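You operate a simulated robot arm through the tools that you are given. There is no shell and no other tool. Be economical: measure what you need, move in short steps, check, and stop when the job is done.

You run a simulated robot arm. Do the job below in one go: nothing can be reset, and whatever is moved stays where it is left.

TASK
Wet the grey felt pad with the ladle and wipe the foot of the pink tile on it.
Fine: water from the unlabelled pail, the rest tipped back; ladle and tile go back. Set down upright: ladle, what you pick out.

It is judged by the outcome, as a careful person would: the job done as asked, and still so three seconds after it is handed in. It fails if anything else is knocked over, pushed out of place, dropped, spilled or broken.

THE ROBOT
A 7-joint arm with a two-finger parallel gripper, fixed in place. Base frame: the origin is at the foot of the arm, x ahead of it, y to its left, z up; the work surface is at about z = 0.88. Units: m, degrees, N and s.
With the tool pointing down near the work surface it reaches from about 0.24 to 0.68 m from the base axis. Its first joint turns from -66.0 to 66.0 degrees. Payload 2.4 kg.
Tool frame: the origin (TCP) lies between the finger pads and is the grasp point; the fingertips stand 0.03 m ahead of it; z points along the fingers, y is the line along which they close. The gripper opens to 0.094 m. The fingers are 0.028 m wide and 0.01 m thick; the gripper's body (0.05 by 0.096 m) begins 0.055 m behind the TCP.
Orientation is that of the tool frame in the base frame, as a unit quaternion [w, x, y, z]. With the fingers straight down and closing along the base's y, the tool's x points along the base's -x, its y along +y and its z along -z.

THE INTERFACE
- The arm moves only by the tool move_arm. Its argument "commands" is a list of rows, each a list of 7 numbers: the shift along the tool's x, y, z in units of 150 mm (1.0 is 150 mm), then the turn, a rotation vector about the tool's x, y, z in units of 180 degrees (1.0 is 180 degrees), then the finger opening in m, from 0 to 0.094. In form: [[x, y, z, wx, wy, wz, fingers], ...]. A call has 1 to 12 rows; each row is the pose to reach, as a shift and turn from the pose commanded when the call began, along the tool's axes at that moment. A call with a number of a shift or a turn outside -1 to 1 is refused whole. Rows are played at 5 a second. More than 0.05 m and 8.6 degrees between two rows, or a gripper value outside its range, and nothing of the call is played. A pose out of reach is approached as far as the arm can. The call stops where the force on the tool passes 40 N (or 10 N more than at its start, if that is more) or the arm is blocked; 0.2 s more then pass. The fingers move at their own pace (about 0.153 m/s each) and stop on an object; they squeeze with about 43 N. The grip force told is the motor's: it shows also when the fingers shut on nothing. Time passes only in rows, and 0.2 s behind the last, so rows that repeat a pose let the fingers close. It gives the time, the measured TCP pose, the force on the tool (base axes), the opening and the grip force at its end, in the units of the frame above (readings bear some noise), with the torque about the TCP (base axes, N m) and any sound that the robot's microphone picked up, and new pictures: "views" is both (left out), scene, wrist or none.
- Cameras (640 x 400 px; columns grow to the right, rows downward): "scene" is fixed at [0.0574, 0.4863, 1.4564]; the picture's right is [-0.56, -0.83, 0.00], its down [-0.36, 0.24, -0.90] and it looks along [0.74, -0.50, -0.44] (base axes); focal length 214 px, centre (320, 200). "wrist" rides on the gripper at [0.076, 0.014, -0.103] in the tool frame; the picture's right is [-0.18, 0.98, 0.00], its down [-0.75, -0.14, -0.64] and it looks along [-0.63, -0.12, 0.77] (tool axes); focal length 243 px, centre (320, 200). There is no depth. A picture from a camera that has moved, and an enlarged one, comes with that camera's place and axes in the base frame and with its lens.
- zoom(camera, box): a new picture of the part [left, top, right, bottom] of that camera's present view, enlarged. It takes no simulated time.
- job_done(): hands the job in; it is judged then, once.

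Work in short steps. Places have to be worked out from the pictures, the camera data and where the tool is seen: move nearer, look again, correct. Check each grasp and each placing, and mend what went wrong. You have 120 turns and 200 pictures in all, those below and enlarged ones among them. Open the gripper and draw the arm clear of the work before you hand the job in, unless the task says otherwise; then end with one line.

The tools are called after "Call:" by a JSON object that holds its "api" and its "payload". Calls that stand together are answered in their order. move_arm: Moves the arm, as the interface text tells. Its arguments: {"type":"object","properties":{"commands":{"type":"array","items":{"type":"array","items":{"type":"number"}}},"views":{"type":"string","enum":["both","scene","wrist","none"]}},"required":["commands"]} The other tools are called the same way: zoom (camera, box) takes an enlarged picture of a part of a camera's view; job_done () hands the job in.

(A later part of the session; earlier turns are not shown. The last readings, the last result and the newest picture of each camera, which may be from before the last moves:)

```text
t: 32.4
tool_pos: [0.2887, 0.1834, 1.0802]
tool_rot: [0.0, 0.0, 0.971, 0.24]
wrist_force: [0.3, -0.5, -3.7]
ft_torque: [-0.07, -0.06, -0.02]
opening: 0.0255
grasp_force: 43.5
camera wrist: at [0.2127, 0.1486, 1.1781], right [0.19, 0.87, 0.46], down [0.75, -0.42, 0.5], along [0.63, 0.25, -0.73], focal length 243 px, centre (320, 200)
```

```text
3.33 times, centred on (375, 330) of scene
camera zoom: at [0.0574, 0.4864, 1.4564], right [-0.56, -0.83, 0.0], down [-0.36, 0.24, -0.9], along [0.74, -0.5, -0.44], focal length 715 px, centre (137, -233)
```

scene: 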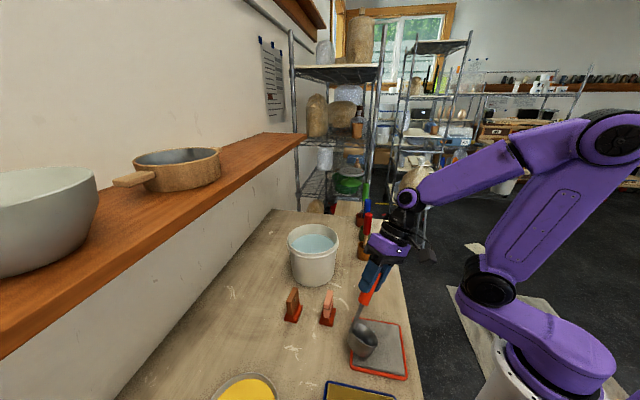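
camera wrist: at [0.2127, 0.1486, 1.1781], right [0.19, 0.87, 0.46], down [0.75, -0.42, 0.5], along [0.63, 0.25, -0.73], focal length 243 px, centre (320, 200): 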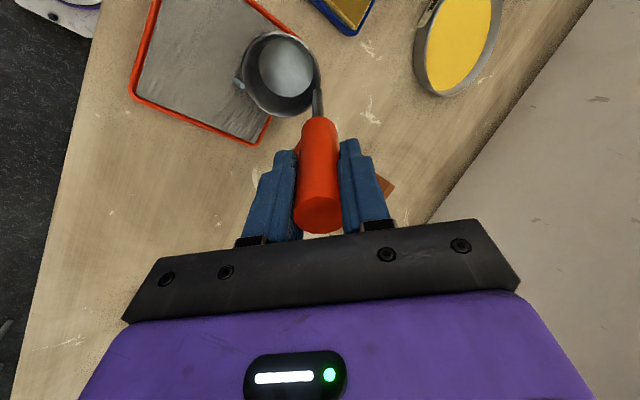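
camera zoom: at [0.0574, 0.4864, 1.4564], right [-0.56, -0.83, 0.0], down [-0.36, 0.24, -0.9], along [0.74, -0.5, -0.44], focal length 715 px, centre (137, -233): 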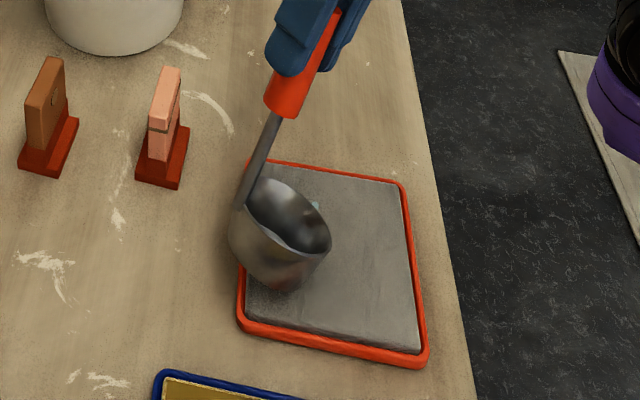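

I see a little water at the lip; I enlarge both views to judge how much has poured and how much remains.

Call:
{"api": "zoom", "payload": {"camera": "wrist", "box": [180, 10, 340, 140]}}

Call:
{"api": "zoom", "payload": {"camera": "scene", "box": [340, 310, 410, 385]}}

```text
3.08 times, centred on (260, 75) of wrist
camera zoom: at [0.2127, 0.1486, 1.1781], right [0.19, 0.87, 0.46], down [0.75, -0.42, 0.5], along [0.63, 0.25, -0.73], focal length 746 px, centre (505, 585)
```

zoom: 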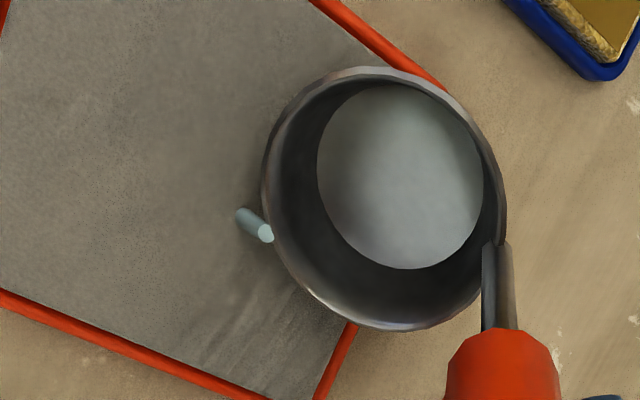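

```text
5.33 times, centred on (375, 348) of scene
camera zoom: at [0.0574, 0.4864, 1.4564], right [-0.56, -0.83, 0.0], down [-0.36, 0.24, -0.9], along [0.74, -0.5, -0.44], focal length 1144 px, centre (27, -587)
```

zoom: 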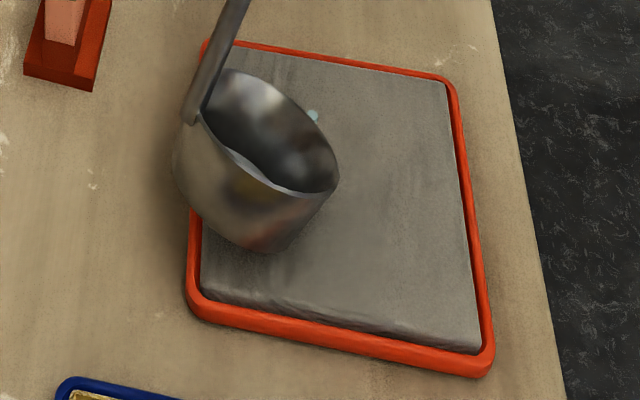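

A thin stream is running at the lip. I level the ladle now to stop the flow and check both felt and cup.

Call:
{"api": "move_arm", "payload": {"commands": [[0, 0.02, 0, 0.04, 0, 0, 0], [0, 0.06, 0, 0.08, 0, 0, 0], [0, 0.1, 0, 0.12, 0, 0, 0], [0, 0.13, 0, 0.167, 0, 0, 0], [0, 0.13, 0, 0.167, 0, 0, 0]], "views": "wrist"}}

Call:
{"api": "zoom", "payload": {"camera": "scene", "box": [340, 300, 410, 385]}}

Call:
{"api": "zoom", "payload": {"camera": "wrist", "box": [200, 0, 400, 125]}}

```text
t: 33.6
tool_pos: [0.2885, 0.2032, 1.0878]
tool_rot: [-0.001, 0.001, 1.0, -0.022]
wrist_force: [0.2, 0.3, -2.4]
ft_torque: [0.04, -0.05, -0.02]
opening: 0.0258
grasp_force: 43.1
camera wrist: at [0.2134, 0.2193, 1.1912], right [0.19, 0.98, -0.04], down [0.75, -0.11, 0.65], along [0.63, -0.15, -0.76], focal length 243 px, centre (320, 200)
```

wrist: 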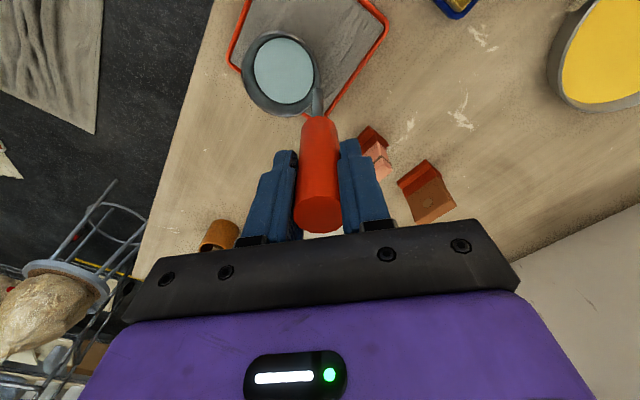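

```text
4.71 times, centred on (375, 342) of scene
camera zoom: at [0.0574, 0.4864, 1.4564], right [-0.56, -0.83, 0.0], down [-0.36, 0.24, -0.9], along [0.74, -0.5, -0.44], focal length 1009 px, centre (61, -471)
```

zoom: 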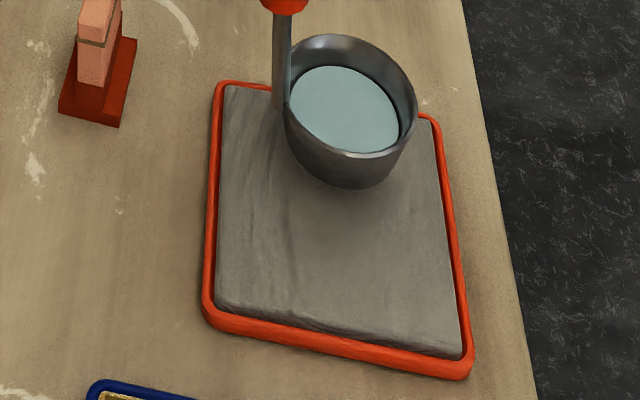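

```text
3.20 times, centred on (300, 62) of wrist
camera zoom: at [0.2134, 0.2193, 1.1912], right [0.19, 0.98, -0.04], down [0.75, -0.11, 0.65], along [0.63, -0.15, -0.76], focal length 776 px, centre (384, 640)
```

zoom: 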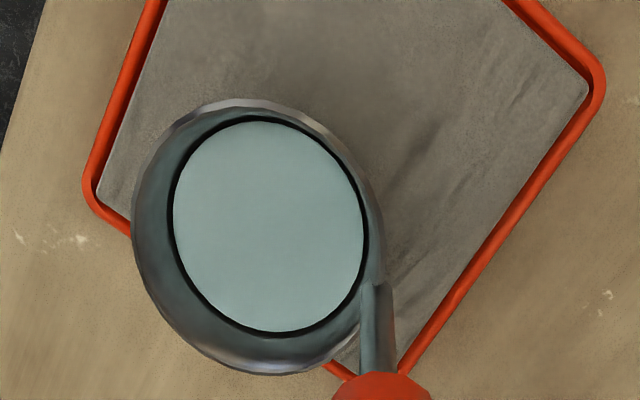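

The water in the cup dropped (perhaps 80% → 60%), so some is on the felt; the ladle slid about 1 cm down in the grip, still held. I give one more short pour to about 38° and return to level, keeping the lip over the pad.

Call:
{"api": "move_arm", "payload": {"commands": [[0, 0, 0, -0.04, 0, 0, 0], [0, -0.03, 0, -0.08, 0, 0, 0], [0, -0.08, 0, -0.12, 0, 0, 0], [0, -0.15, 0, -0.16, 0, 0, 0], [0, -0.22, 0, -0.19, 0, 0, 0], [0, -0.26, 0, -0.21, 0, 0, 0], [0, -0.26, 0, -0.21, 0, 0, 0], [0, -0.17, 0, -0.165, 0, 0, 0], [0, -0.08, 0, -0.12, 0, 0, 0], [0, -0.03, 0, -0.08, 0, 0, 0], [0, 0, 0, -0.04, 0, 0, 0], [0, 0, 0, 0, 0, 0, 0]], "views": "wrist"}}

Call:
{"api": "zoom", "payload": {"camera": "wrist", "box": [200, 0, 400, 125]}}

Call:
{"api": "zoom", "payload": {"camera": "scene", "box": [320, 250, 430, 390]}}

```text
t: 36.2
tool_pos: [0.291, 0.2017, 1.0897]
tool_rot: [0.0, 0.001, 1.0, -0.022]
wrist_force: [-0.1, 0.2, -2.5]
ft_torque: [0.09, -0.05, -0.01]
opening: 0.0253
grasp_force: 42.6
camera wrist: at [0.2135, 0.2195, 1.1916], right [0.19, 0.98, -0.04], down [0.75, -0.11, 0.65], along [0.63, -0.15, -0.76], focal length 243 px, centre (320, 200)
```

wrist: 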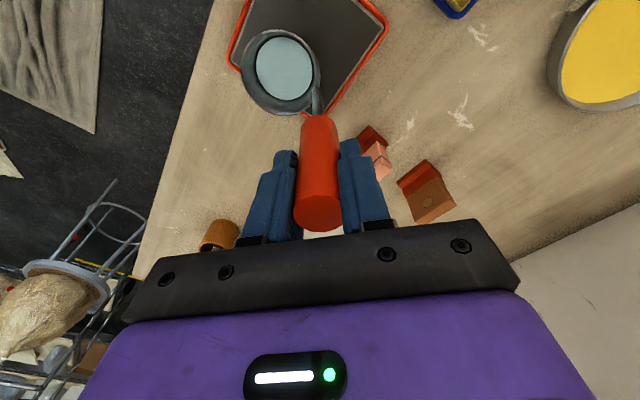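

```text
3.20 times, centred on (300, 62) of wrist
camera zoom: at [0.2135, 0.2195, 1.1916], right [0.19, 0.98, -0.04], down [0.75, -0.11, 0.65], along [0.63, -0.15, -0.76], focal length 776 px, centre (384, 640)
```

zoom: 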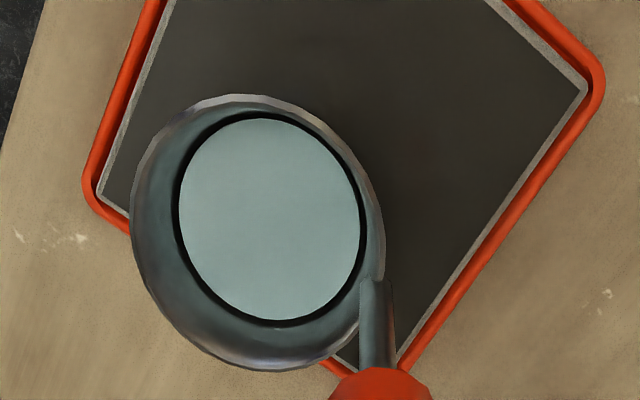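

```text
2.86 times, centred on (375, 320) of scene
camera zoom: at [0.0574, 0.4864, 1.4564], right [-0.56, -0.83, 0.0], down [-0.36, 0.24, -0.9], along [0.74, -0.5, -0.44], focal length 613 px, centre (163, -143)
```

zoom: 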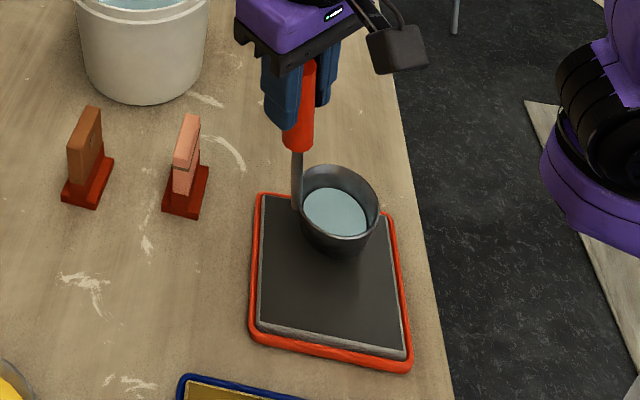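

The felt is now dark across nearly its whole face: wet. I raise the ladle to carry the rest back to the pail.

Call:
{"api": "move_arm", "payload": {"commands": [[0, 0, -0.1, 0, 0, 0, 0], [0, 0, -0.25, 0, 0, 0, 0], [0, 0, -0.4, 0, 0, 0, 0], [0, 0, -0.55, 0, 0, 0, 0], [0, 0, -0.7, 0, 0, 0, 0], [0, 0, -0.83, 0, 0, 0, 0], [0, 0, -0.83, 0, 0, 0, 0]], "views": "none"}}

Call:
{"api": "move_arm", "payload": {"commands": [[-0.08, 0, 0, 0, 0, 0.04, 0], [-0.16, -0.02, 0, 0, 0, 0.08, 0], [-0.24, -0.04, 0, 0, 0, 0.12, 0], [-0.32, -0.07, 0, 0, 0, 0.16, 0], [-0.4, -0.1, 0, 0, 0, 0.2, 0], [-0.48, -0.13, 0, 0, 0, 0.24, 0], [-0.56, -0.17, 0, 0, 0, 0.28, 0], [-0.64, -0.21, 0, 0, 0, 0.32, 0], [-0.72, -0.25, 0, 0, 0, 0.36, 0], [-0.8, -0.3, 0, 0, 0, 0.4, 0], [-0.88, -0.35, 0, 0, 0, 0.44, 0], [-0.96, -0.4, 0, 0, 0, 0.48, 0]], "views": "both"}}

```text
t: 37.8
tool_pos: [0.2901, 0.2083, 1.2153]
tool_rot: [0.0, 0.0, 1.0, -0.021]
wrist_force: [0.2, -1.4, -3.2]
ft_torque: [0.03, -0.07, -0.01]
opening: 0.0255
grasp_force: 43.5
```

```text
t: 40.4
tool_pos: [0.4357, 0.1471, 1.2138]
tool_rot: [0.014, 0.686, 0.728, -0.016]
wrist_force: [-0.6, 0.1, -2.7]
ft_torque: [-0.06, -0.04, 0.02]
opening: 0.0255
grasp_force: 43.0
camera wrist: at [0.4459, 0.2262, 1.3148], right [0.99, -0.13, 0.0], down [-0.1, -0.73, 0.67], along [-0.08, -0.67, -0.74], focal length 243 px, centre (320, 200)
```

scene: 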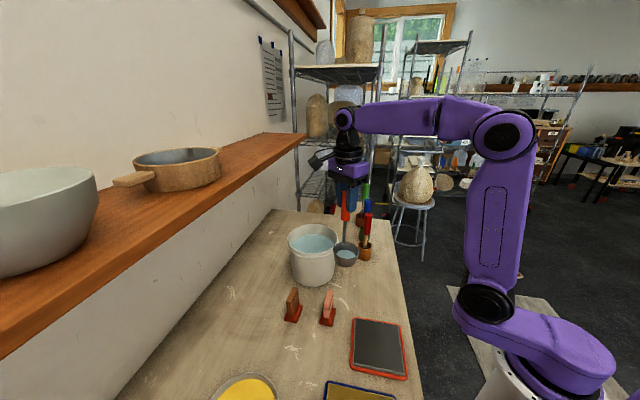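
wrist: 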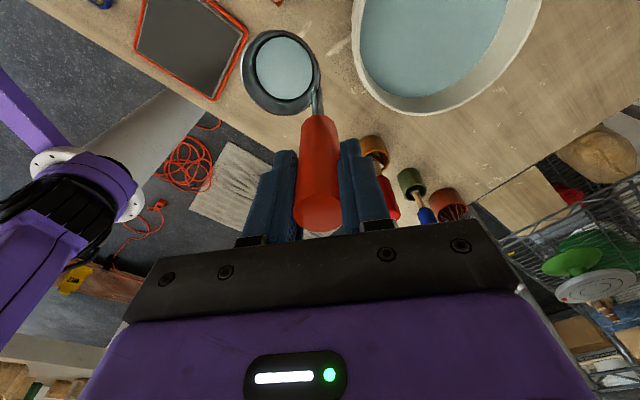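

The ladle is turned and steady. I move it over the pail before tipping.

Call:
{"api": "move_arm", "payload": {"commands": [[-0.01, 0.07, 0, 0, 0, 0, 0], [-0.02, 0.18, 0, 0, 0, 0, 0], [-0.03, 0.3, 0, 0, 0, 0, 0], [-0.04, 0.42, 0, 0, 0, 0, 0], [-0.05, 0.54, 0, 0, 0, 0, 0], [-0.06, 0.66, 0, 0, 0, 0, 0], [-0.07, 0.78, 0, 0, 0, 0, 0], [-0.087, 0.85, 0, 0, 0, 0, 0], [-0.087, 0.88, 0, 0, 0, 0, 0], [-0.087, 0.88, 0, 0, 0, 0, 0]], "views": "both"}}

Call:
{"api": "zoom", "payload": {"camera": "scene", "box": [270, 180, 370, 290]}}

```text
t: 42.6
tool_pos: [0.5635, 0.1436, 1.2177]
tool_rot: [0.014, 0.685, 0.728, -0.015]
wrist_force: [0.4, 0.9, -1.9]
ft_torque: [-0.02, -0.07, 0.05]
opening: 0.0256
grasp_force: 43.2
camera wrist: at [0.5747, 0.2228, 1.3166], right [0.99, -0.12, 0.0], down [-0.09, -0.73, 0.67], along [-0.08, -0.67, -0.74], focal length 243 px, centre (320, 200)
```

scene: 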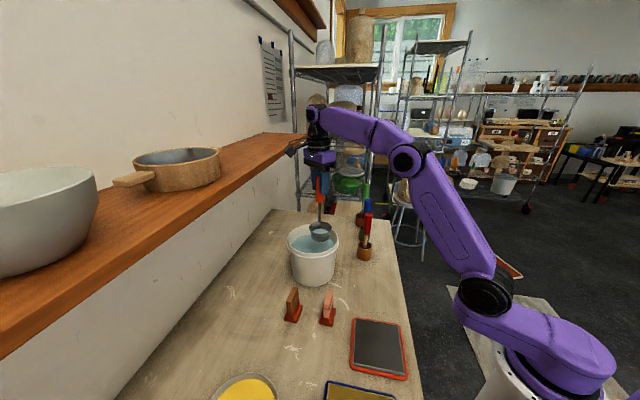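
wrist: 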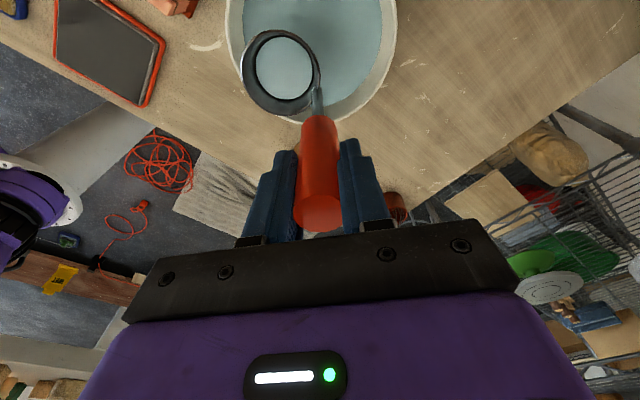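

```text
3.64 times, centred on (320, 235) of scene
camera zoom: at [0.0574, 0.4864, 1.4564], right [-0.56, -0.83, 0.0], down [-0.36, 0.24, -0.9], along [0.74, -0.5, -0.44], focal length 780 px, centre (320, 73)
```

zoom: 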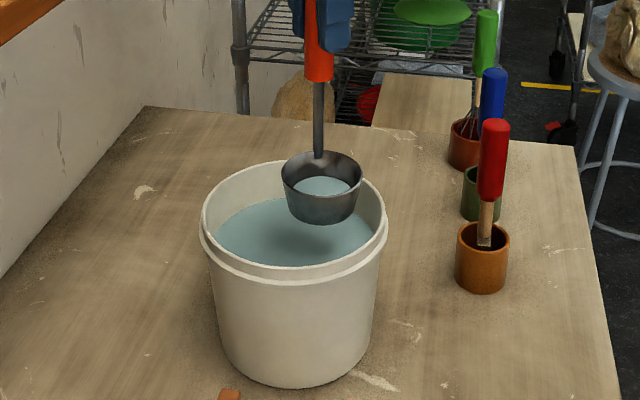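

The cup is well inside the pail's outline. I tip it toward the near side in a first stage to about 48°, pulling back so the lip stays over the pail centre.

Call:
{"api": "move_arm", "payload": {"commands": [[0.02, 0, 0, -0.044, 0, 0, 0], [0.04, 0, 0, -0.088, 0, 0, 0], [0.06, 0, 0, -0.133, 0, 0, 0], [0.06, -0.1, 0, -0.178, 0, 0, 0], [0.06, -0.21, 0.05, -0.222, 0, 0, 0], [0.06, -0.33, 0.1, -0.267, 0, 0, 0]], "views": "both"}}

Call:
{"api": "zoom", "payload": {"camera": "scene", "box": [270, 180, 370, 290]}}

```text
t: 44.0
tool_pos: [0.5137, 0.1474, 1.1993]
tool_rot: [0.292, 0.62, 0.671, 0.283]
wrist_force: [0.0, 1.0, -2.5]
ft_torque: [-0.03, 0.16, -0.02]
opening: 0.0254
grasp_force: 43.1
camera wrist: at [0.4427, 0.2208, 1.2764], right [0.67, -0.11, 0.74], down [-0.52, -0.77, 0.36], along [0.53, -0.62, -0.58], focal length 243 px, centre (320, 200)
```

scene: 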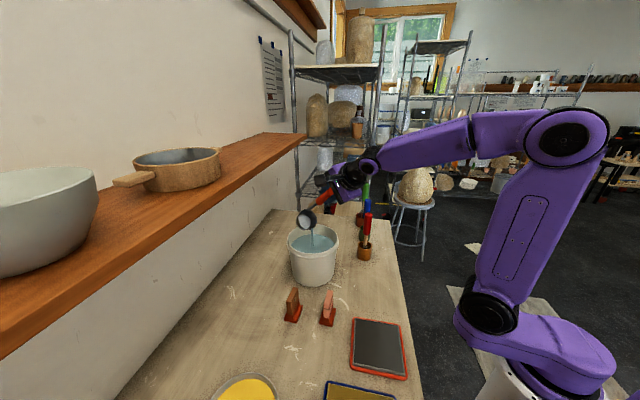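
wrist: 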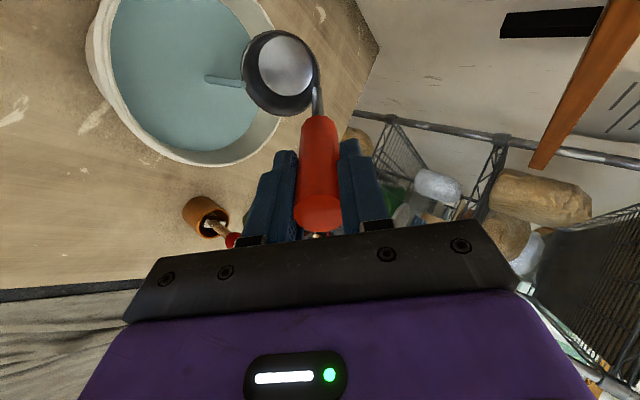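

```text
3.64 times, centred on (320, 235) of scene
camera zoom: at [0.0574, 0.4863, 1.4564], right [-0.56, -0.83, 0.0], down [-0.36, 0.24, -0.9], along [0.74, -0.5, -0.44], focal length 780 px, centre (320, 73)
```

zoom: 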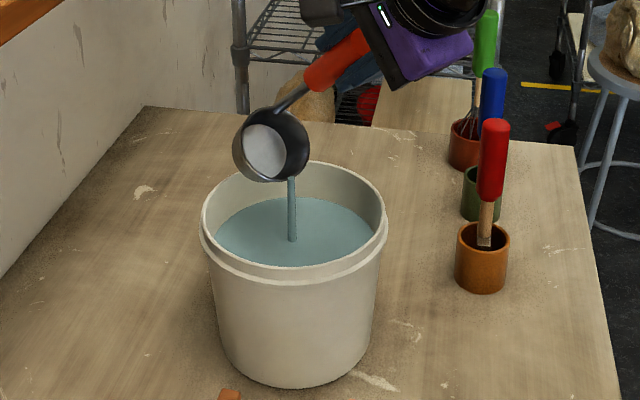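

The stream falls well inside the pail. I continue tipping to past horizontal and hold to drain.

Call:
{"api": "move_arm", "payload": {"commands": [[0, -0.11, -0.01, -0.044, 0, 0, 0], [0, -0.22, -0.02, -0.088, 0, 0, 0], [0, -0.34, -0.03, -0.133, 0, 0, 0], [0, -0.46, -0.04, -0.178, 0, 0, 0], [0, -0.56, -0.05, -0.222, 0, 0, 0], [0, -0.62, -0.06, -0.26, 0, 0, 0], [0, -0.62, -0.06, -0.26, 0, 0, 0], [0, -0.62, -0.06, -0.26, 0, 0, 0]], "views": "both"}}

Call:
{"api": "zoom", "payload": {"camera": "scene", "box": [270, 180, 370, 290]}}

```text
t: 45.8
tool_pos: [0.4685, 0.1413, 1.138]
tool_rot: [0.514, 0.453, 0.504, 0.526]
wrist_force: [0.0, 0.8, -2.6]
ft_torque: [-0.04, 0.27, 0.05]
opening: 0.0255
grasp_force: 43.3
out of reach, approached as far as the arm can: row 2, 5, 6, 7, 8
camera wrist: at [0.3613, 0.2093, 1.1404], right [-0.07, -0.15, 0.99], down [-0.58, -0.8, -0.16], along [0.81, -0.58, -0.03], focal length 243 px, centre (320, 200)
```

scene: 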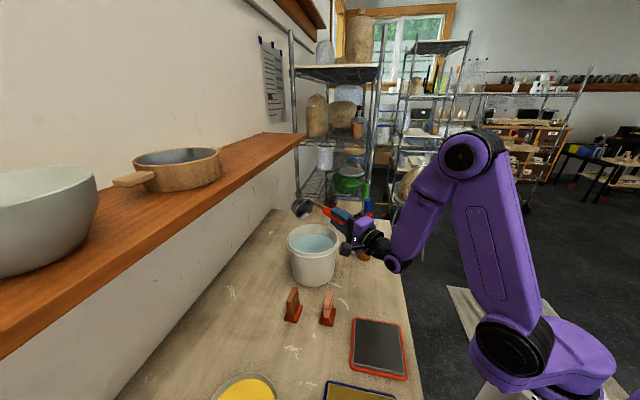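
wrist: 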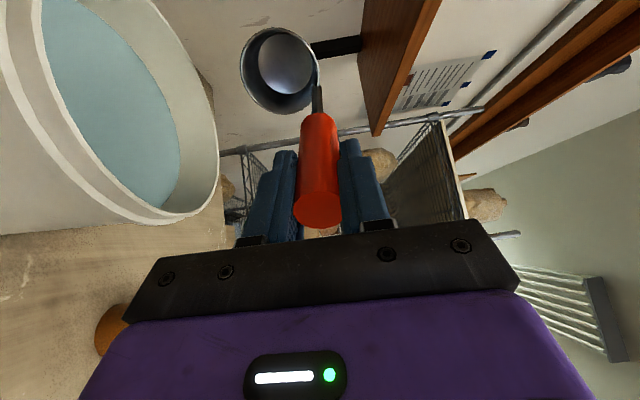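

```text
3.64 times, centred on (320, 235) of scene
camera zoom: at [0.0574, 0.4864, 1.4564], right [-0.56, -0.83, 0.0], down [-0.36, 0.24, -0.9], along [0.74, -0.5, -0.44], focal length 780 px, centre (320, 73)
```

zoom: 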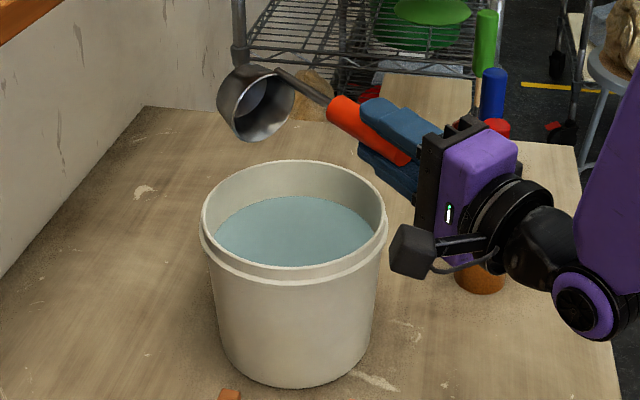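

The ladle is horizontal and appears empty. I enlarge to check for remaining water or drips.

Call:
{"api": "zoom", "payload": {"camera": "wrist", "box": [220, 10, 350, 130]}}

Call:
{"api": "zoom", "payload": {"camera": "scene", "box": [285, 190, 345, 230]}}

```text
3.33 times, centred on (285, 70) of wrist
camera zoom: at [0.3613, 0.2093, 1.1404], right [-0.07, -0.15, 0.99], down [-0.58, -0.8, -0.16], along [0.81, -0.58, -0.03], focal length 809 px, centre (437, 633)
```

zoom: 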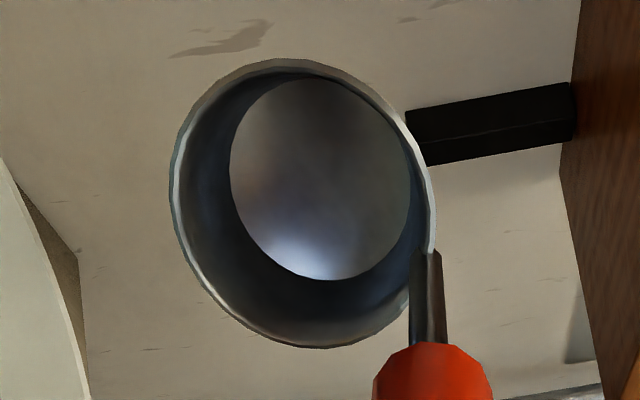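

```text
10.00 times, centred on (315, 210) of scene
camera zoom: at [0.0574, 0.4864, 1.4564], right [-0.56, -0.83, 0.0], down [-0.36, 0.24, -0.9], along [0.74, -0.5, -0.44], focal length 2145 px, centre (370, 100)
```

zoom: 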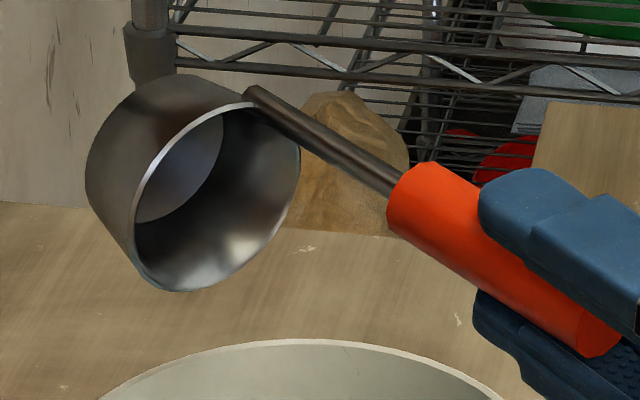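

The cup is empty. I raise it first, then turn it back upright in two stages.

Call:
{"api": "move_arm", "payload": {"commands": [[0, 0.15, 0, 0, 0, 0, 0], [0, 0.3, 0, 0.03, 0, 0, 0], [0, 0.45, 0, 0.07, 0, 0, 0], [0, 0.55, 0, 0.11, 0, 0, 0], [0, 0.6, 0, 0.15, 0, 0, 0], [0, 0.6, 0, 0.19, 0, 0, 0], [0, 0.6, 0, 0.23, 0, 0, 0], [0, 0.6, 0, 0.26, 0, 0, 0]], "views": "none"}}

Call:
{"api": "move_arm", "payload": {"commands": [[0, 0, 0, 0.04, 0, 0, 0], [0, 0, 0, 0.08, 0, 0, 0], [0, 0, 0, 0.12, 0, 0, 0], [0, 0, 0, 0.16, 0, 0, 0], [0, 0, 0, 0.2, 0, 0, 0], [0, 0, 0, 0.24, 0, 0, 0], [0, 0, 0, 0.267, 0, 0, 0], [0, 0, 0, 0.267, 0, 0, 0]], "views": "both"}}

```text
t: 47.6
tool_pos: [0.4608, 0.1425, 1.2284]
tool_rot: [0.292, 0.62, 0.671, 0.282]
wrist_force: [0.7, -0.8, -2.1]
ft_torque: [-0.08, 0.19, -0.01]
opening: 0.0253
grasp_force: 42.8
out of reach, approached as far as the arm can: row 6
```

```text
t: 49.4
tool_pos: [0.4615, 0.1447, 1.2302]
tool_rot: [0.013, 0.685, 0.728, -0.016]
wrist_force: [-0.3, -0.2, -2.5]
ft_torque: [-0.03, -0.09, -0.01]
opening: 0.0252
grasp_force: 42.4
camera wrist: at [0.4715, 0.2246, 1.3295], right [0.99, -0.12, 0.0], down [-0.09, -0.73, 0.67], along [-0.08, -0.67, -0.74], focal length 243 px, centre (320, 200)
```

scene: 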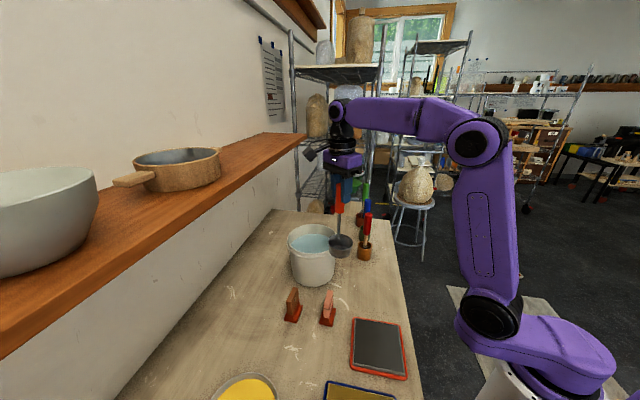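
wrist: 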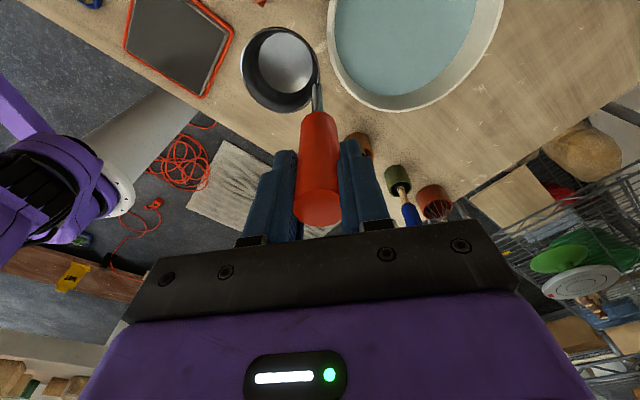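

Upright and empty. I turn the ladle back to its original heading and go above its original place (TCP ≈ (0.422, 0.086)).

Call:
{"api": "move_arm", "payload": {"commands": [[-0.03, -0.03, 0, 0, 0, -0.04, 0], [-0.07, -0.06, 0, 0, 0, -0.08, 0], [-0.1, -0.09, 0, 0, 0, -0.12, 0], [-0.14, -0.12, 0, 0, 0, -0.16, 0], [-0.18, -0.15, 0, 0, 0, -0.2, 0], [-0.22, -0.18, 0, 0, 0, -0.24, 0], [-0.26, -0.21, 0, 0, 0, -0.28, 0], [-0.3, -0.24, 0, 0, 0, -0.32, 0], [-0.34, -0.26, 0, 0, 0, -0.36, 0], [-0.37, -0.28, 0, 0, 0, -0.4, 0], [-0.378, -0.283, 0, 0, 0, -0.44, 0], [-0.378, -0.283, 0, 0, 0, -0.48, 0]], "views": "both"}}

Call:
{"api": "zoom", "payload": {"camera": "scene", "box": [320, 160, 430, 290]}}

```text
t: 52.0
tool_pos: [0.4232, 0.0843, 1.231]
tool_rot: [-0.001, -0.001, 1.0, -0.021]
wrist_force: [-0.9, 0.1, -1.7]
ft_torque: [0.08, -0.02, -0.02]
opening: 0.0253
grasp_force: 43.2
camera wrist: at [0.3469, 0.1021, 1.3326], right [0.18, 0.98, -0.04], down [0.75, -0.11, 0.65], along [0.63, -0.15, -0.76], focal length 243 px, centre (320, 200)
```

scene: 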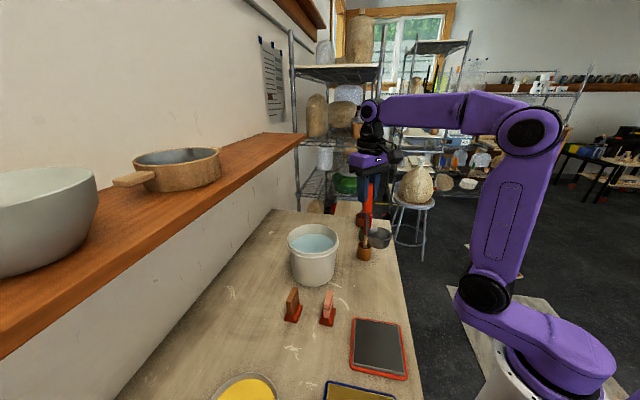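
wrist: 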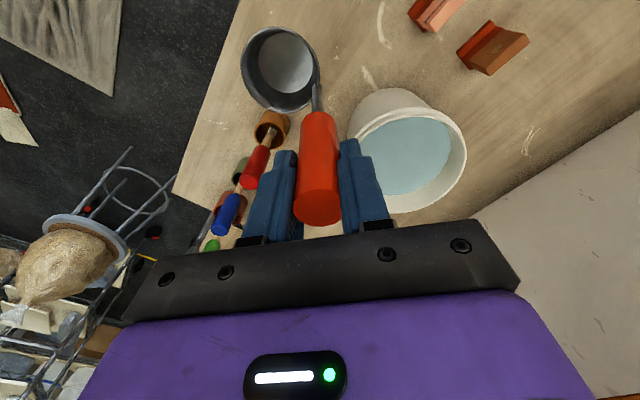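

```text
3.08 times, centred on (375, 225) of scene
camera zoom: at [0.0574, 0.4864, 1.4564], right [-0.56, -0.83, 0.0], down [-0.36, 0.24, -0.9], along [0.74, -0.5, -0.44], focal length 660 px, centre (151, 123)
```

zoom: 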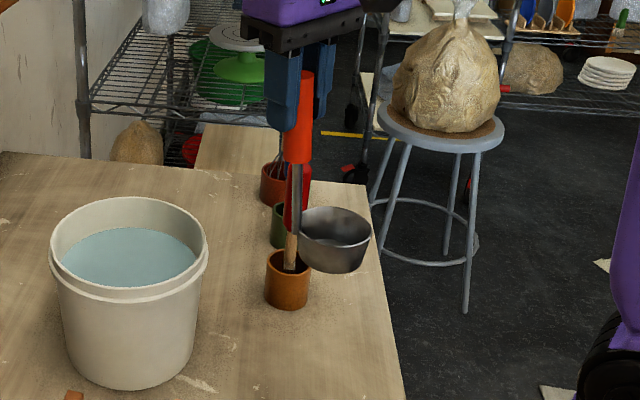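

Ladle is about 1.9 cm lower in the grip than at first, so contact should come near TCP z≈1.05. I descend toward the original spot.

Call:
{"api": "move_arm", "payload": {"commands": [[0.01, 0.02, 0.15, 0, 0, 0, 0], [0.02, 0.035, 0.3, 0, 0, 0, 0], [0.02, 0.045, 0.5, 0, 0, 0, 0], [0.02, 0.055, 0.7, 0, 0, 0, 0], [0.02, 0.065, 0.85, 0, 0, 0, 0], [0.02, 0.072, 0.98, 0, 0, 0, 0], [0.02, 0.072, 0.98, 0, 0, 0, 0]], "views": "wrist"}}

Call:
{"api": "zoom", "payload": {"camera": "scene", "box": [340, 240, 420, 305]}}

```text
t: 53.6
tool_pos: [0.4182, 0.0904, 1.0868]
tool_rot: [0.0, 0.001, 1.0, -0.021]
wrist_force: [0.5, 0.4, -2.3]
ft_torque: [0.05, -0.02, -0.01]
opening: 0.0252
grasp_force: 43.1
camera wrist: at [0.3432, 0.1069, 1.1889], right [0.18, 0.98, -0.04], down [0.75, -0.12, 0.65], along [0.63, -0.15, -0.76], focal length 243 px, centre (320, 200)
```

wrist: 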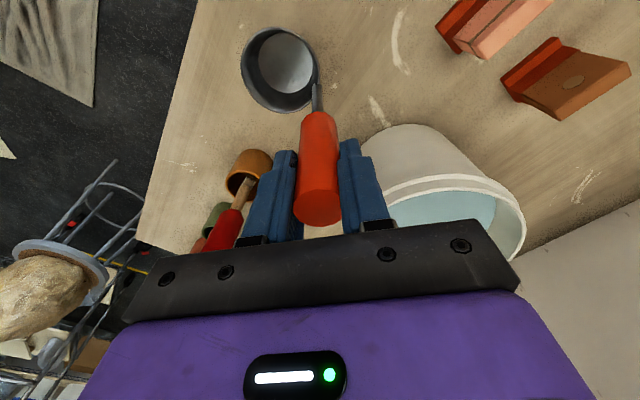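

```text
6.15 times, centred on (380, 272) of scene
camera zoom: at [0.0574, 0.4864, 1.4564], right [-0.56, -0.83, 0.0], down [-0.36, 0.24, -0.9], along [0.74, -0.5, -0.44], focal length 1320 px, centre (-49, -246)
```

zoom: 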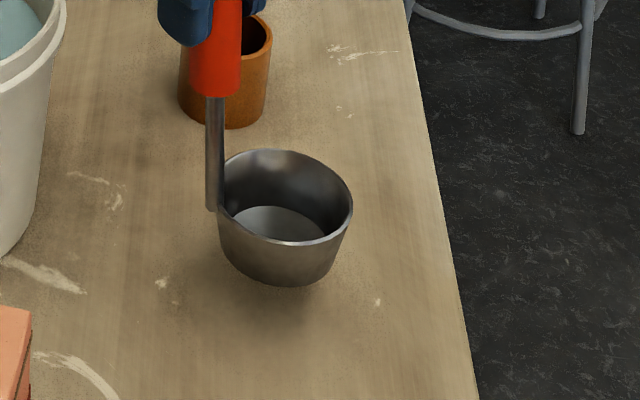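

Cup is at (0.384, 0.055), its original spot. I lower in small steps looking for contact.

Call:
{"api": "move_arm", "payload": {"commands": [[0, 0.003, 0.07, 0, 0, 0, 0], [0, 0.006, 0.14, 0, 0, 0, 0], [0, 0.008, 0.19, 0, 0, 0, 0], [0, 0.008, 0.19, 0, 0, 0, 0]], "views": "none"}}

Call:
{"api": "zoom", "payload": {"camera": "scene", "box": [340, 240, 420, 305]}}

```text
t: 54.6
tool_pos: [0.4202, 0.0901, 1.0566]
tool_rot: [0.002, -0.001, 1.0, -0.02]
wrist_force: [-1.3, 4.3, 31.6]
ft_torque: [-0.56, 0.66, -0.09]
opening: 0.0255
grasp_force: 43.5
```

```text
6.15 times, centred on (380, 272) of scene
camera zoom: at [0.0569, 0.4864, 1.4564], right [-0.56, -0.83, 0.0], down [-0.36, 0.24, -0.9], along [0.74, -0.5, -0.44], focal length 1320 px, centre (-49, -246)
```

zoom: 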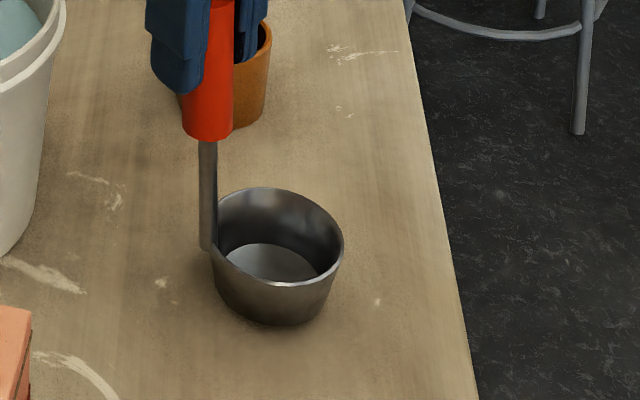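

In contact (32 N). I ease off 2–3 mm to relieve the load, then open the fingers slowly.

Call:
{"api": "move_arm", "payload": {"commands": [[0, 0, -0.015, 0, 0, 0, 0], [0, 0, -0.02, 0, 0, 0, 0], [0, 0, -0.02, 0, 0, 0, 0]], "views": "none"}}

```text
t: 55.4
tool_pos: [0.4197, 0.09, 1.0585]
tool_rot: [-0.001, 0.0, 1.0, -0.021]
wrist_force: [-0.8, -0.1, -2.4]
ft_torque: [0.05, -0.04, 0.02]
opening: 0.0255
grasp_force: 43.0
```

It just lifted off by under 2 mm. I lower 1.5 mm and open gradually.

Call:
{"api": "move_arm", "payload": {"commands": [[0, 0, 0.01, 0, 0, 0, 0], [0, 0, 0.01, 0, 0, 0, 0.02], [0, 0, 0.01, 0, 0, 0, 0.03], [0, 0, 0.01, 0, 0, 0, 0.04], [0, 0, 0.01, 0, 0, 0, 0.06], [0, 0, 0.01, 0, 0, 0, 0.07]], "views": "wrist"}}

Call:
{"api": "zoom", "payload": {"camera": "scene", "box": [340, 220, 420, 305]}}

```text
t: 56.8
tool_pos: [0.4188, 0.0908, 1.0569]
tool_rot: [0.0, 0.0, 1.0, -0.021]
wrist_force: [0.1, 0.5, 0.1]
ft_torque: [0.01, 0.03, -0.02]
opening: 0.0698
grasp_force: 0.1
camera wrist: at [0.3438, 0.1071, 1.159], right [0.19, 0.98, -0.04], down [0.75, -0.12, 0.65], along [0.63, -0.15, -0.76], focal length 243 px, centre (320, 200)
```

wrist: 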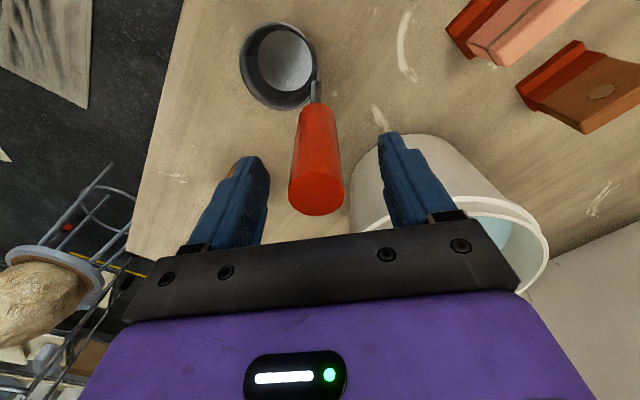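

```text
4.71 times, centred on (380, 262) of scene
camera zoom: at [0.0574, 0.4863, 1.4564], right [-0.56, -0.83, 0.0], down [-0.36, 0.24, -0.9], along [0.74, -0.5, -0.44], focal length 1009 px, centre (38, -94)
```

zoom: 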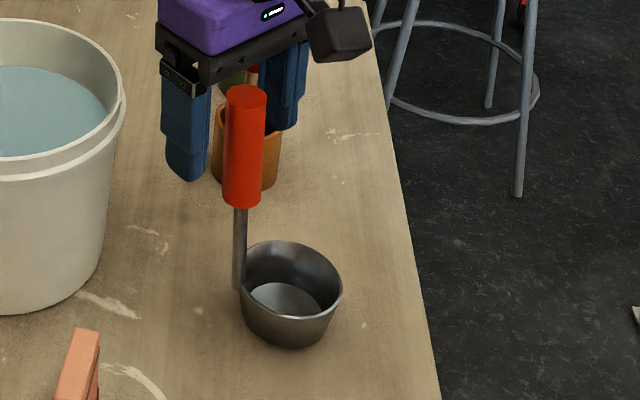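

The ladle stands by itself. I rise straight up and straighten the tool, then check the ladle's position against the start.

Call:
{"api": "move_arm", "payload": {"commands": [[0, 0, -0.15, 0, 0, 0, 0.07], [0, 0, -0.35, 0, 0, 0, 0.07], [0, 0, -0.6, 0, 0, 0, 0.07], [0, 0, -0.8, -0.007, 0, 0, 0.07], [0, 0, -0.95, -0.0135, 0, 0, 0.07], [0, 0, -0.95, -0.0135, 0, 0, 0.07]], "views": "none"}}

Call:
{"api": "zoom", "payload": {"camera": "scene", "box": [240, 190, 430, 310]}}

Call:
{"api": "zoom", "payload": {"camera": "scene", "box": [280, 270, 345, 335]}}

```text
t: 58.2
tool_pos: [0.4219, 0.0944, 1.1993]
tool_rot: [-0.001, 0.001, 1.0, 0.001]
wrist_force: [0.2, -0.3, 0.1]
ft_torque: [-0.02, -0.03, -0.01]
opening: 0.07
grasp_force: 0.0
```

```text
3.33 times, centred on (335, 250) of scene
camera zoom: at [0.0574, 0.4863, 1.4564], right [-0.56, -0.83, 0.0], down [-0.36, 0.24, -0.9], along [0.74, -0.5, -0.44], focal length 715 px, centre (270, 33)
```

zoom: 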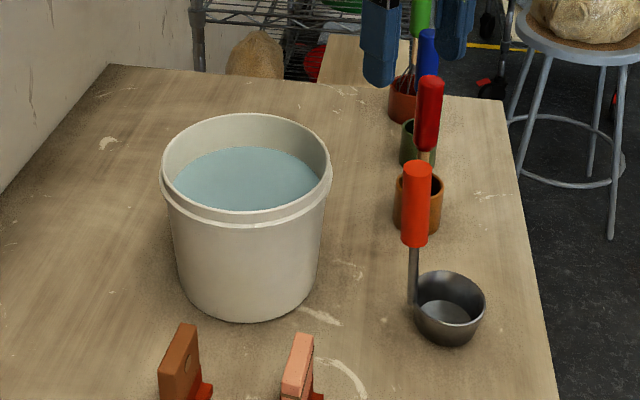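

```text
6.15 times, centred on (312, 302) of scene
camera zoom: at [0.0574, 0.4863, 1.4564], right [-0.56, -0.83, 0.0], down [-0.36, 0.24, -0.9], along [0.74, -0.5, -0.44], focal length 1320 px, centre (366, -431)
```

zoom: 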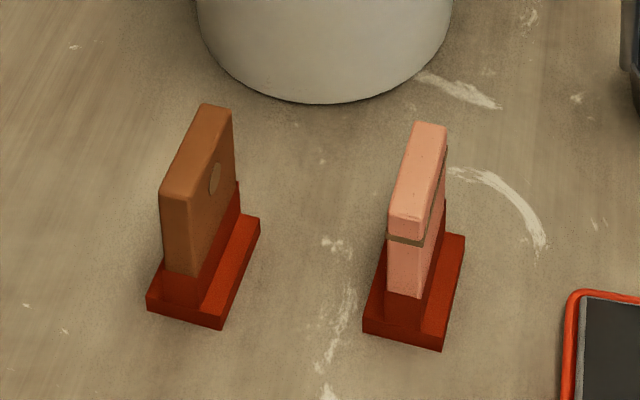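

The ladle stands within a few mm of its original spot. The pink tile's foot centre is near (0.381, 0.239), slab along about (0.65, −0.76), top z≈0.958. I move above it while turning the fingers across the slab.

Call:
{"api": "move_arm", "payload": {"commands": [[0.02, 0.1, 0, 0, 0, 0.02, 0.07], [0.05, 0.25, 0, 0, 0, 0.06, 0.07], [0.1, 0.4, 0, 0, 0, 0.1, 0.07], [0.15, 0.55, 0, 0, 0, 0.14, 0.07], [0.2, 0.7, 0, 0, 0, 0.18, 0.07], [0.25, 0.85, 0, 0, 0, 0.22, 0.07], [0.273, 0.967, 0, 0, 0, 0.26, 0.07], [0.273, 0.967, 0, 0, 0, 0.266, 0.07]], "views": "wrist"}}

Call:
{"api": "zoom", "payload": {"camera": "wrist", "box": [220, 0, 420, 160]}}

```text
t: 60.0
tool_pos: [0.3771, 0.2407, 1.1983]
tool_rot: [-0.001, 0.407, 0.913, 0.001]
wrist_force: [0.4, -1.3, 0.2]
ft_torque: [-0.01, 0.0, 0.02]
opening: 0.0699
grasp_force: 0.0
camera wrist: at [0.3376, 0.3047, 1.3012], right [0.85, 0.52, 0.0], down [0.4, -0.66, 0.64], along [0.33, -0.55, -0.77], focal length 243 px, centre (320, 200)
```

wrist: 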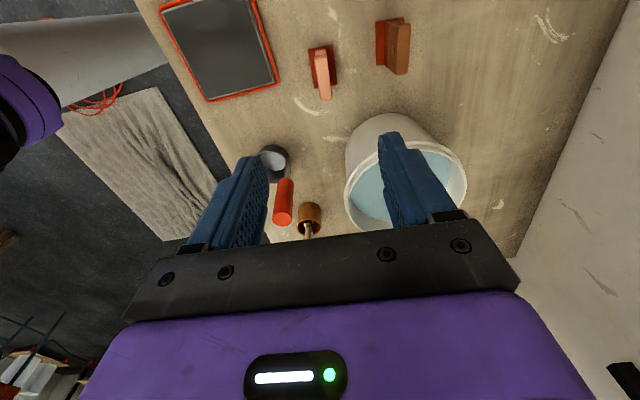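

```text
2.50 times, centred on (320, 80) of wrist
camera zoom: at [0.3376, 0.3047, 1.3012], right [0.85, 0.52, 0.0], down [0.4, -0.66, 0.64], along [0.33, -0.55, -0.77], focal length 606 px, centre (320, 500)
```

zoom: 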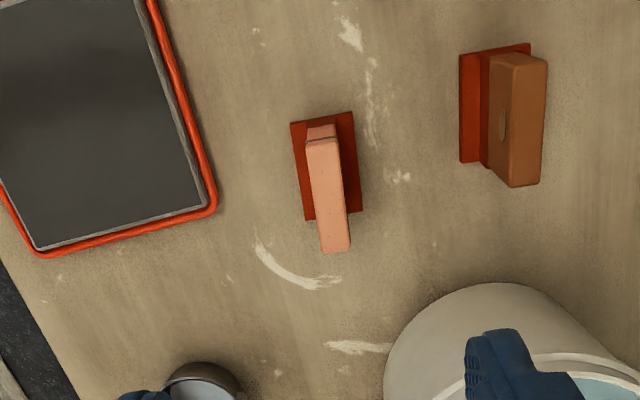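

Slab top centre is at (0.383, 0.238), axis at −50°. I align and descend partway.

Call:
{"api": "move_arm", "payload": {"commands": [[-0.02, 0.01, 0.2, 0, 0, 0.013, 0.06], [-0.041, 0.016, 0.45, 0, 0, 0.013, 0.06], [-0.041, 0.016, 0.7, 0, 0, 0.013, 0.06], [-0.041, 0.016, 0.95, 0, 0, 0.013, 0.06], [-0.041, 0.016, 1.0, 0, 0, 0.013, 0.06]], "views": "wrist"}}

Call:
{"api": "zoom", "payload": {"camera": "wrist", "box": [220, 40, 420, 200]}}

Call:
{"api": "zoom", "payload": {"camera": "scene", "box": [280, 250, 370, 335]}}

```text
t: 61.2
tool_pos: [0.386, 0.2405, 1.0485]
tool_rot: [-0.001, 0.425, 0.905, 0.001]
wrist_force: [-0.1, -0.2, -0.4]
ft_torque: [-0.02, 0.01, -0.02]
opening: 0.0599
grasp_force: 0.0
camera wrist: at [0.3473, 0.3059, 1.151], right [0.87, 0.49, 0.0], down [0.37, -0.67, 0.64], along [0.31, -0.56, -0.77], focal length 243 px, centre (320, 200)
```

wrist: 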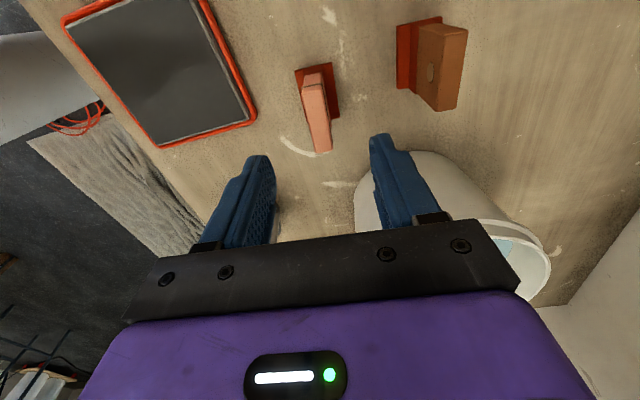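

```text
2.50 times, centred on (320, 120) of wrist
camera zoom: at [0.3473, 0.3059, 1.151], right [0.87, 0.49, 0.0], down [0.37, -0.67, 0.64], along [0.31, -0.56, -0.77], focal length 606 px, centre (320, 400)
```

zoom: 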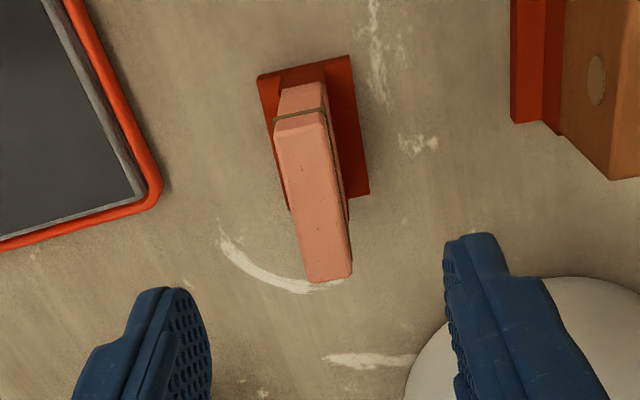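

```text
4.71 times, centred on (325, 292) of scene
camera zoom: at [0.0574, 0.4863, 1.4564], right [-0.56, -0.83, 0.0], down [-0.36, 0.24, -0.9], along [0.74, -0.5, -0.44], focal length 1009 px, centre (296, -235)
```

zoom: 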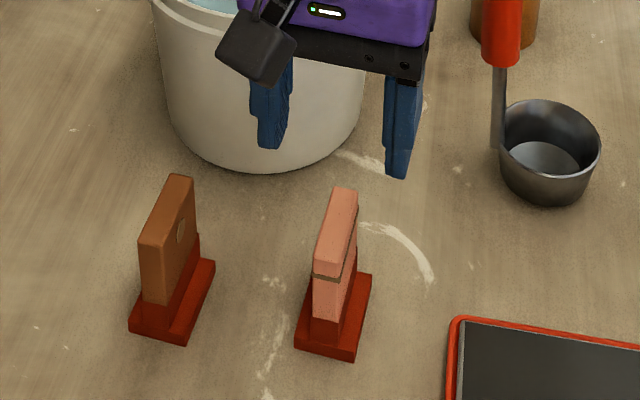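

Aligned within a few mm; I correct and descend to z≈0.945 with the fingers either side of the slab.

Call:
{"api": "move_arm", "payload": {"commands": [[-0.014, -0.025, 0.15, 0, 0, 0, 0.06], [-0.014, -0.025, 0.35, 0, 0, 0, 0.06], [-0.014, -0.025, 0.55, 0, 0, 0, 0.06], [-0.014, -0.025, 0.69, 0, 0, 0, 0.06], [-0.014, -0.025, 0.69, 0, 0, 0, 0.06]], "views": "wrist"}}

Call:
{"api": "zoom", "payload": {"camera": "scene", "box": [280, 250, 370, 335]}}

```text
t: 62.4
tool_pos: [0.3824, 0.2347, 0.9459]
tool_rot: [-0.002, 0.425, 0.905, 0.001]
wrist_force: [1.2, -0.2, 0.6]
ft_torque: [-0.02, 0.01, 0.0]
opening: 0.06
grasp_force: 0.0
camera wrist: at [0.3459, 0.3009, 1.0495], right [0.87, 0.49, 0.0], down [0.37, -0.67, 0.64], along [0.31, -0.56, -0.77], focal length 243 px, centre (320, 200)
```

wrist: 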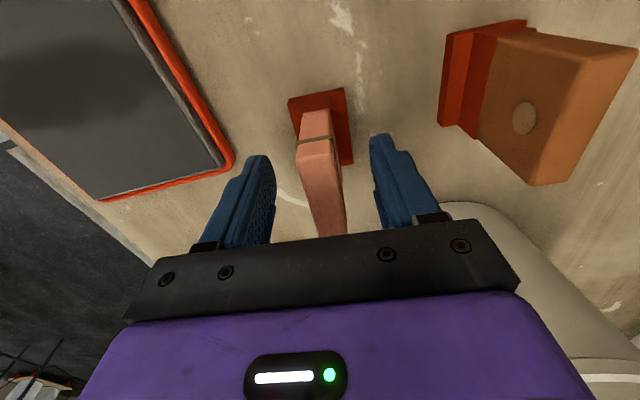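

```text
4.71 times, centred on (325, 292) of scene
camera zoom: at [0.0574, 0.4863, 1.4564], right [-0.56, -0.83, 0.0], down [-0.36, 0.24, -0.9], along [0.74, -0.5, -0.44], focal length 1009 px, centre (296, -235)
```

zoom: 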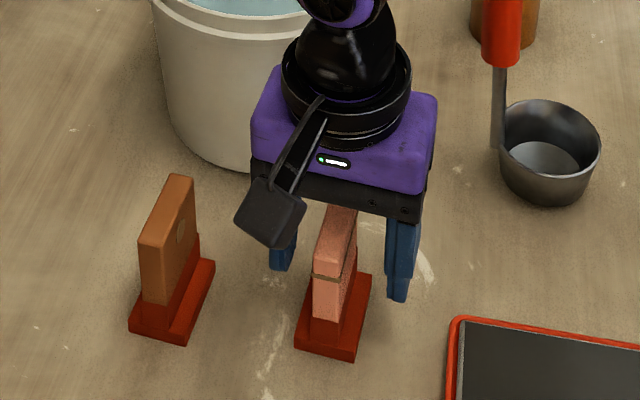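

Fingers straddle the slab evenly. I close.

Call:
{"api": "move_arm", "payload": {"commands": [[0, 0, 0, 0, 0, 0, 0.04], [0, 0, 0, 0, 0, 0, 0.025], [0, 0, 0, 0, 0, 0, 0.01], [0, 0, 0, 0, 0, 0, 0], [0, 0, 0, 0, 0, 0, 0]], "views": "wrist"}}

```text
t: 63.6
tool_pos: [0.3842, 0.2348, 0.9467]
tool_rot: [0.0, 0.425, 0.905, 0.001]
wrist_force: [-0.7, 0.1, 0.4]
ft_torque: [0.0, 0.01, 0.01]
opening: 0.0196
grasp_force: 43.2
camera wrist: at [0.3459, 0.3009, 1.0497], right [0.87, 0.49, 0.0], down [0.37, -0.67, 0.64], along [0.31, -0.56, -0.77], focal length 243 px, centre (320, 200)
```

wrist: 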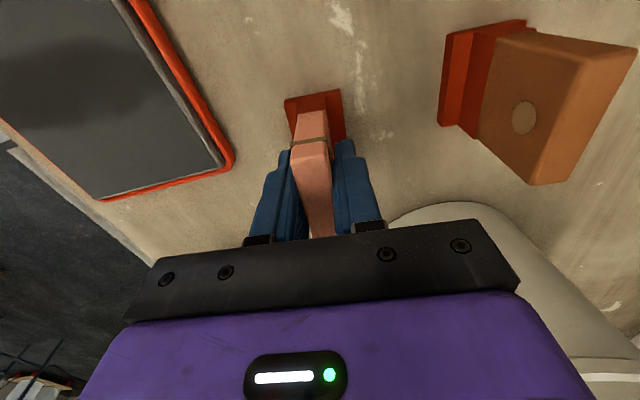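

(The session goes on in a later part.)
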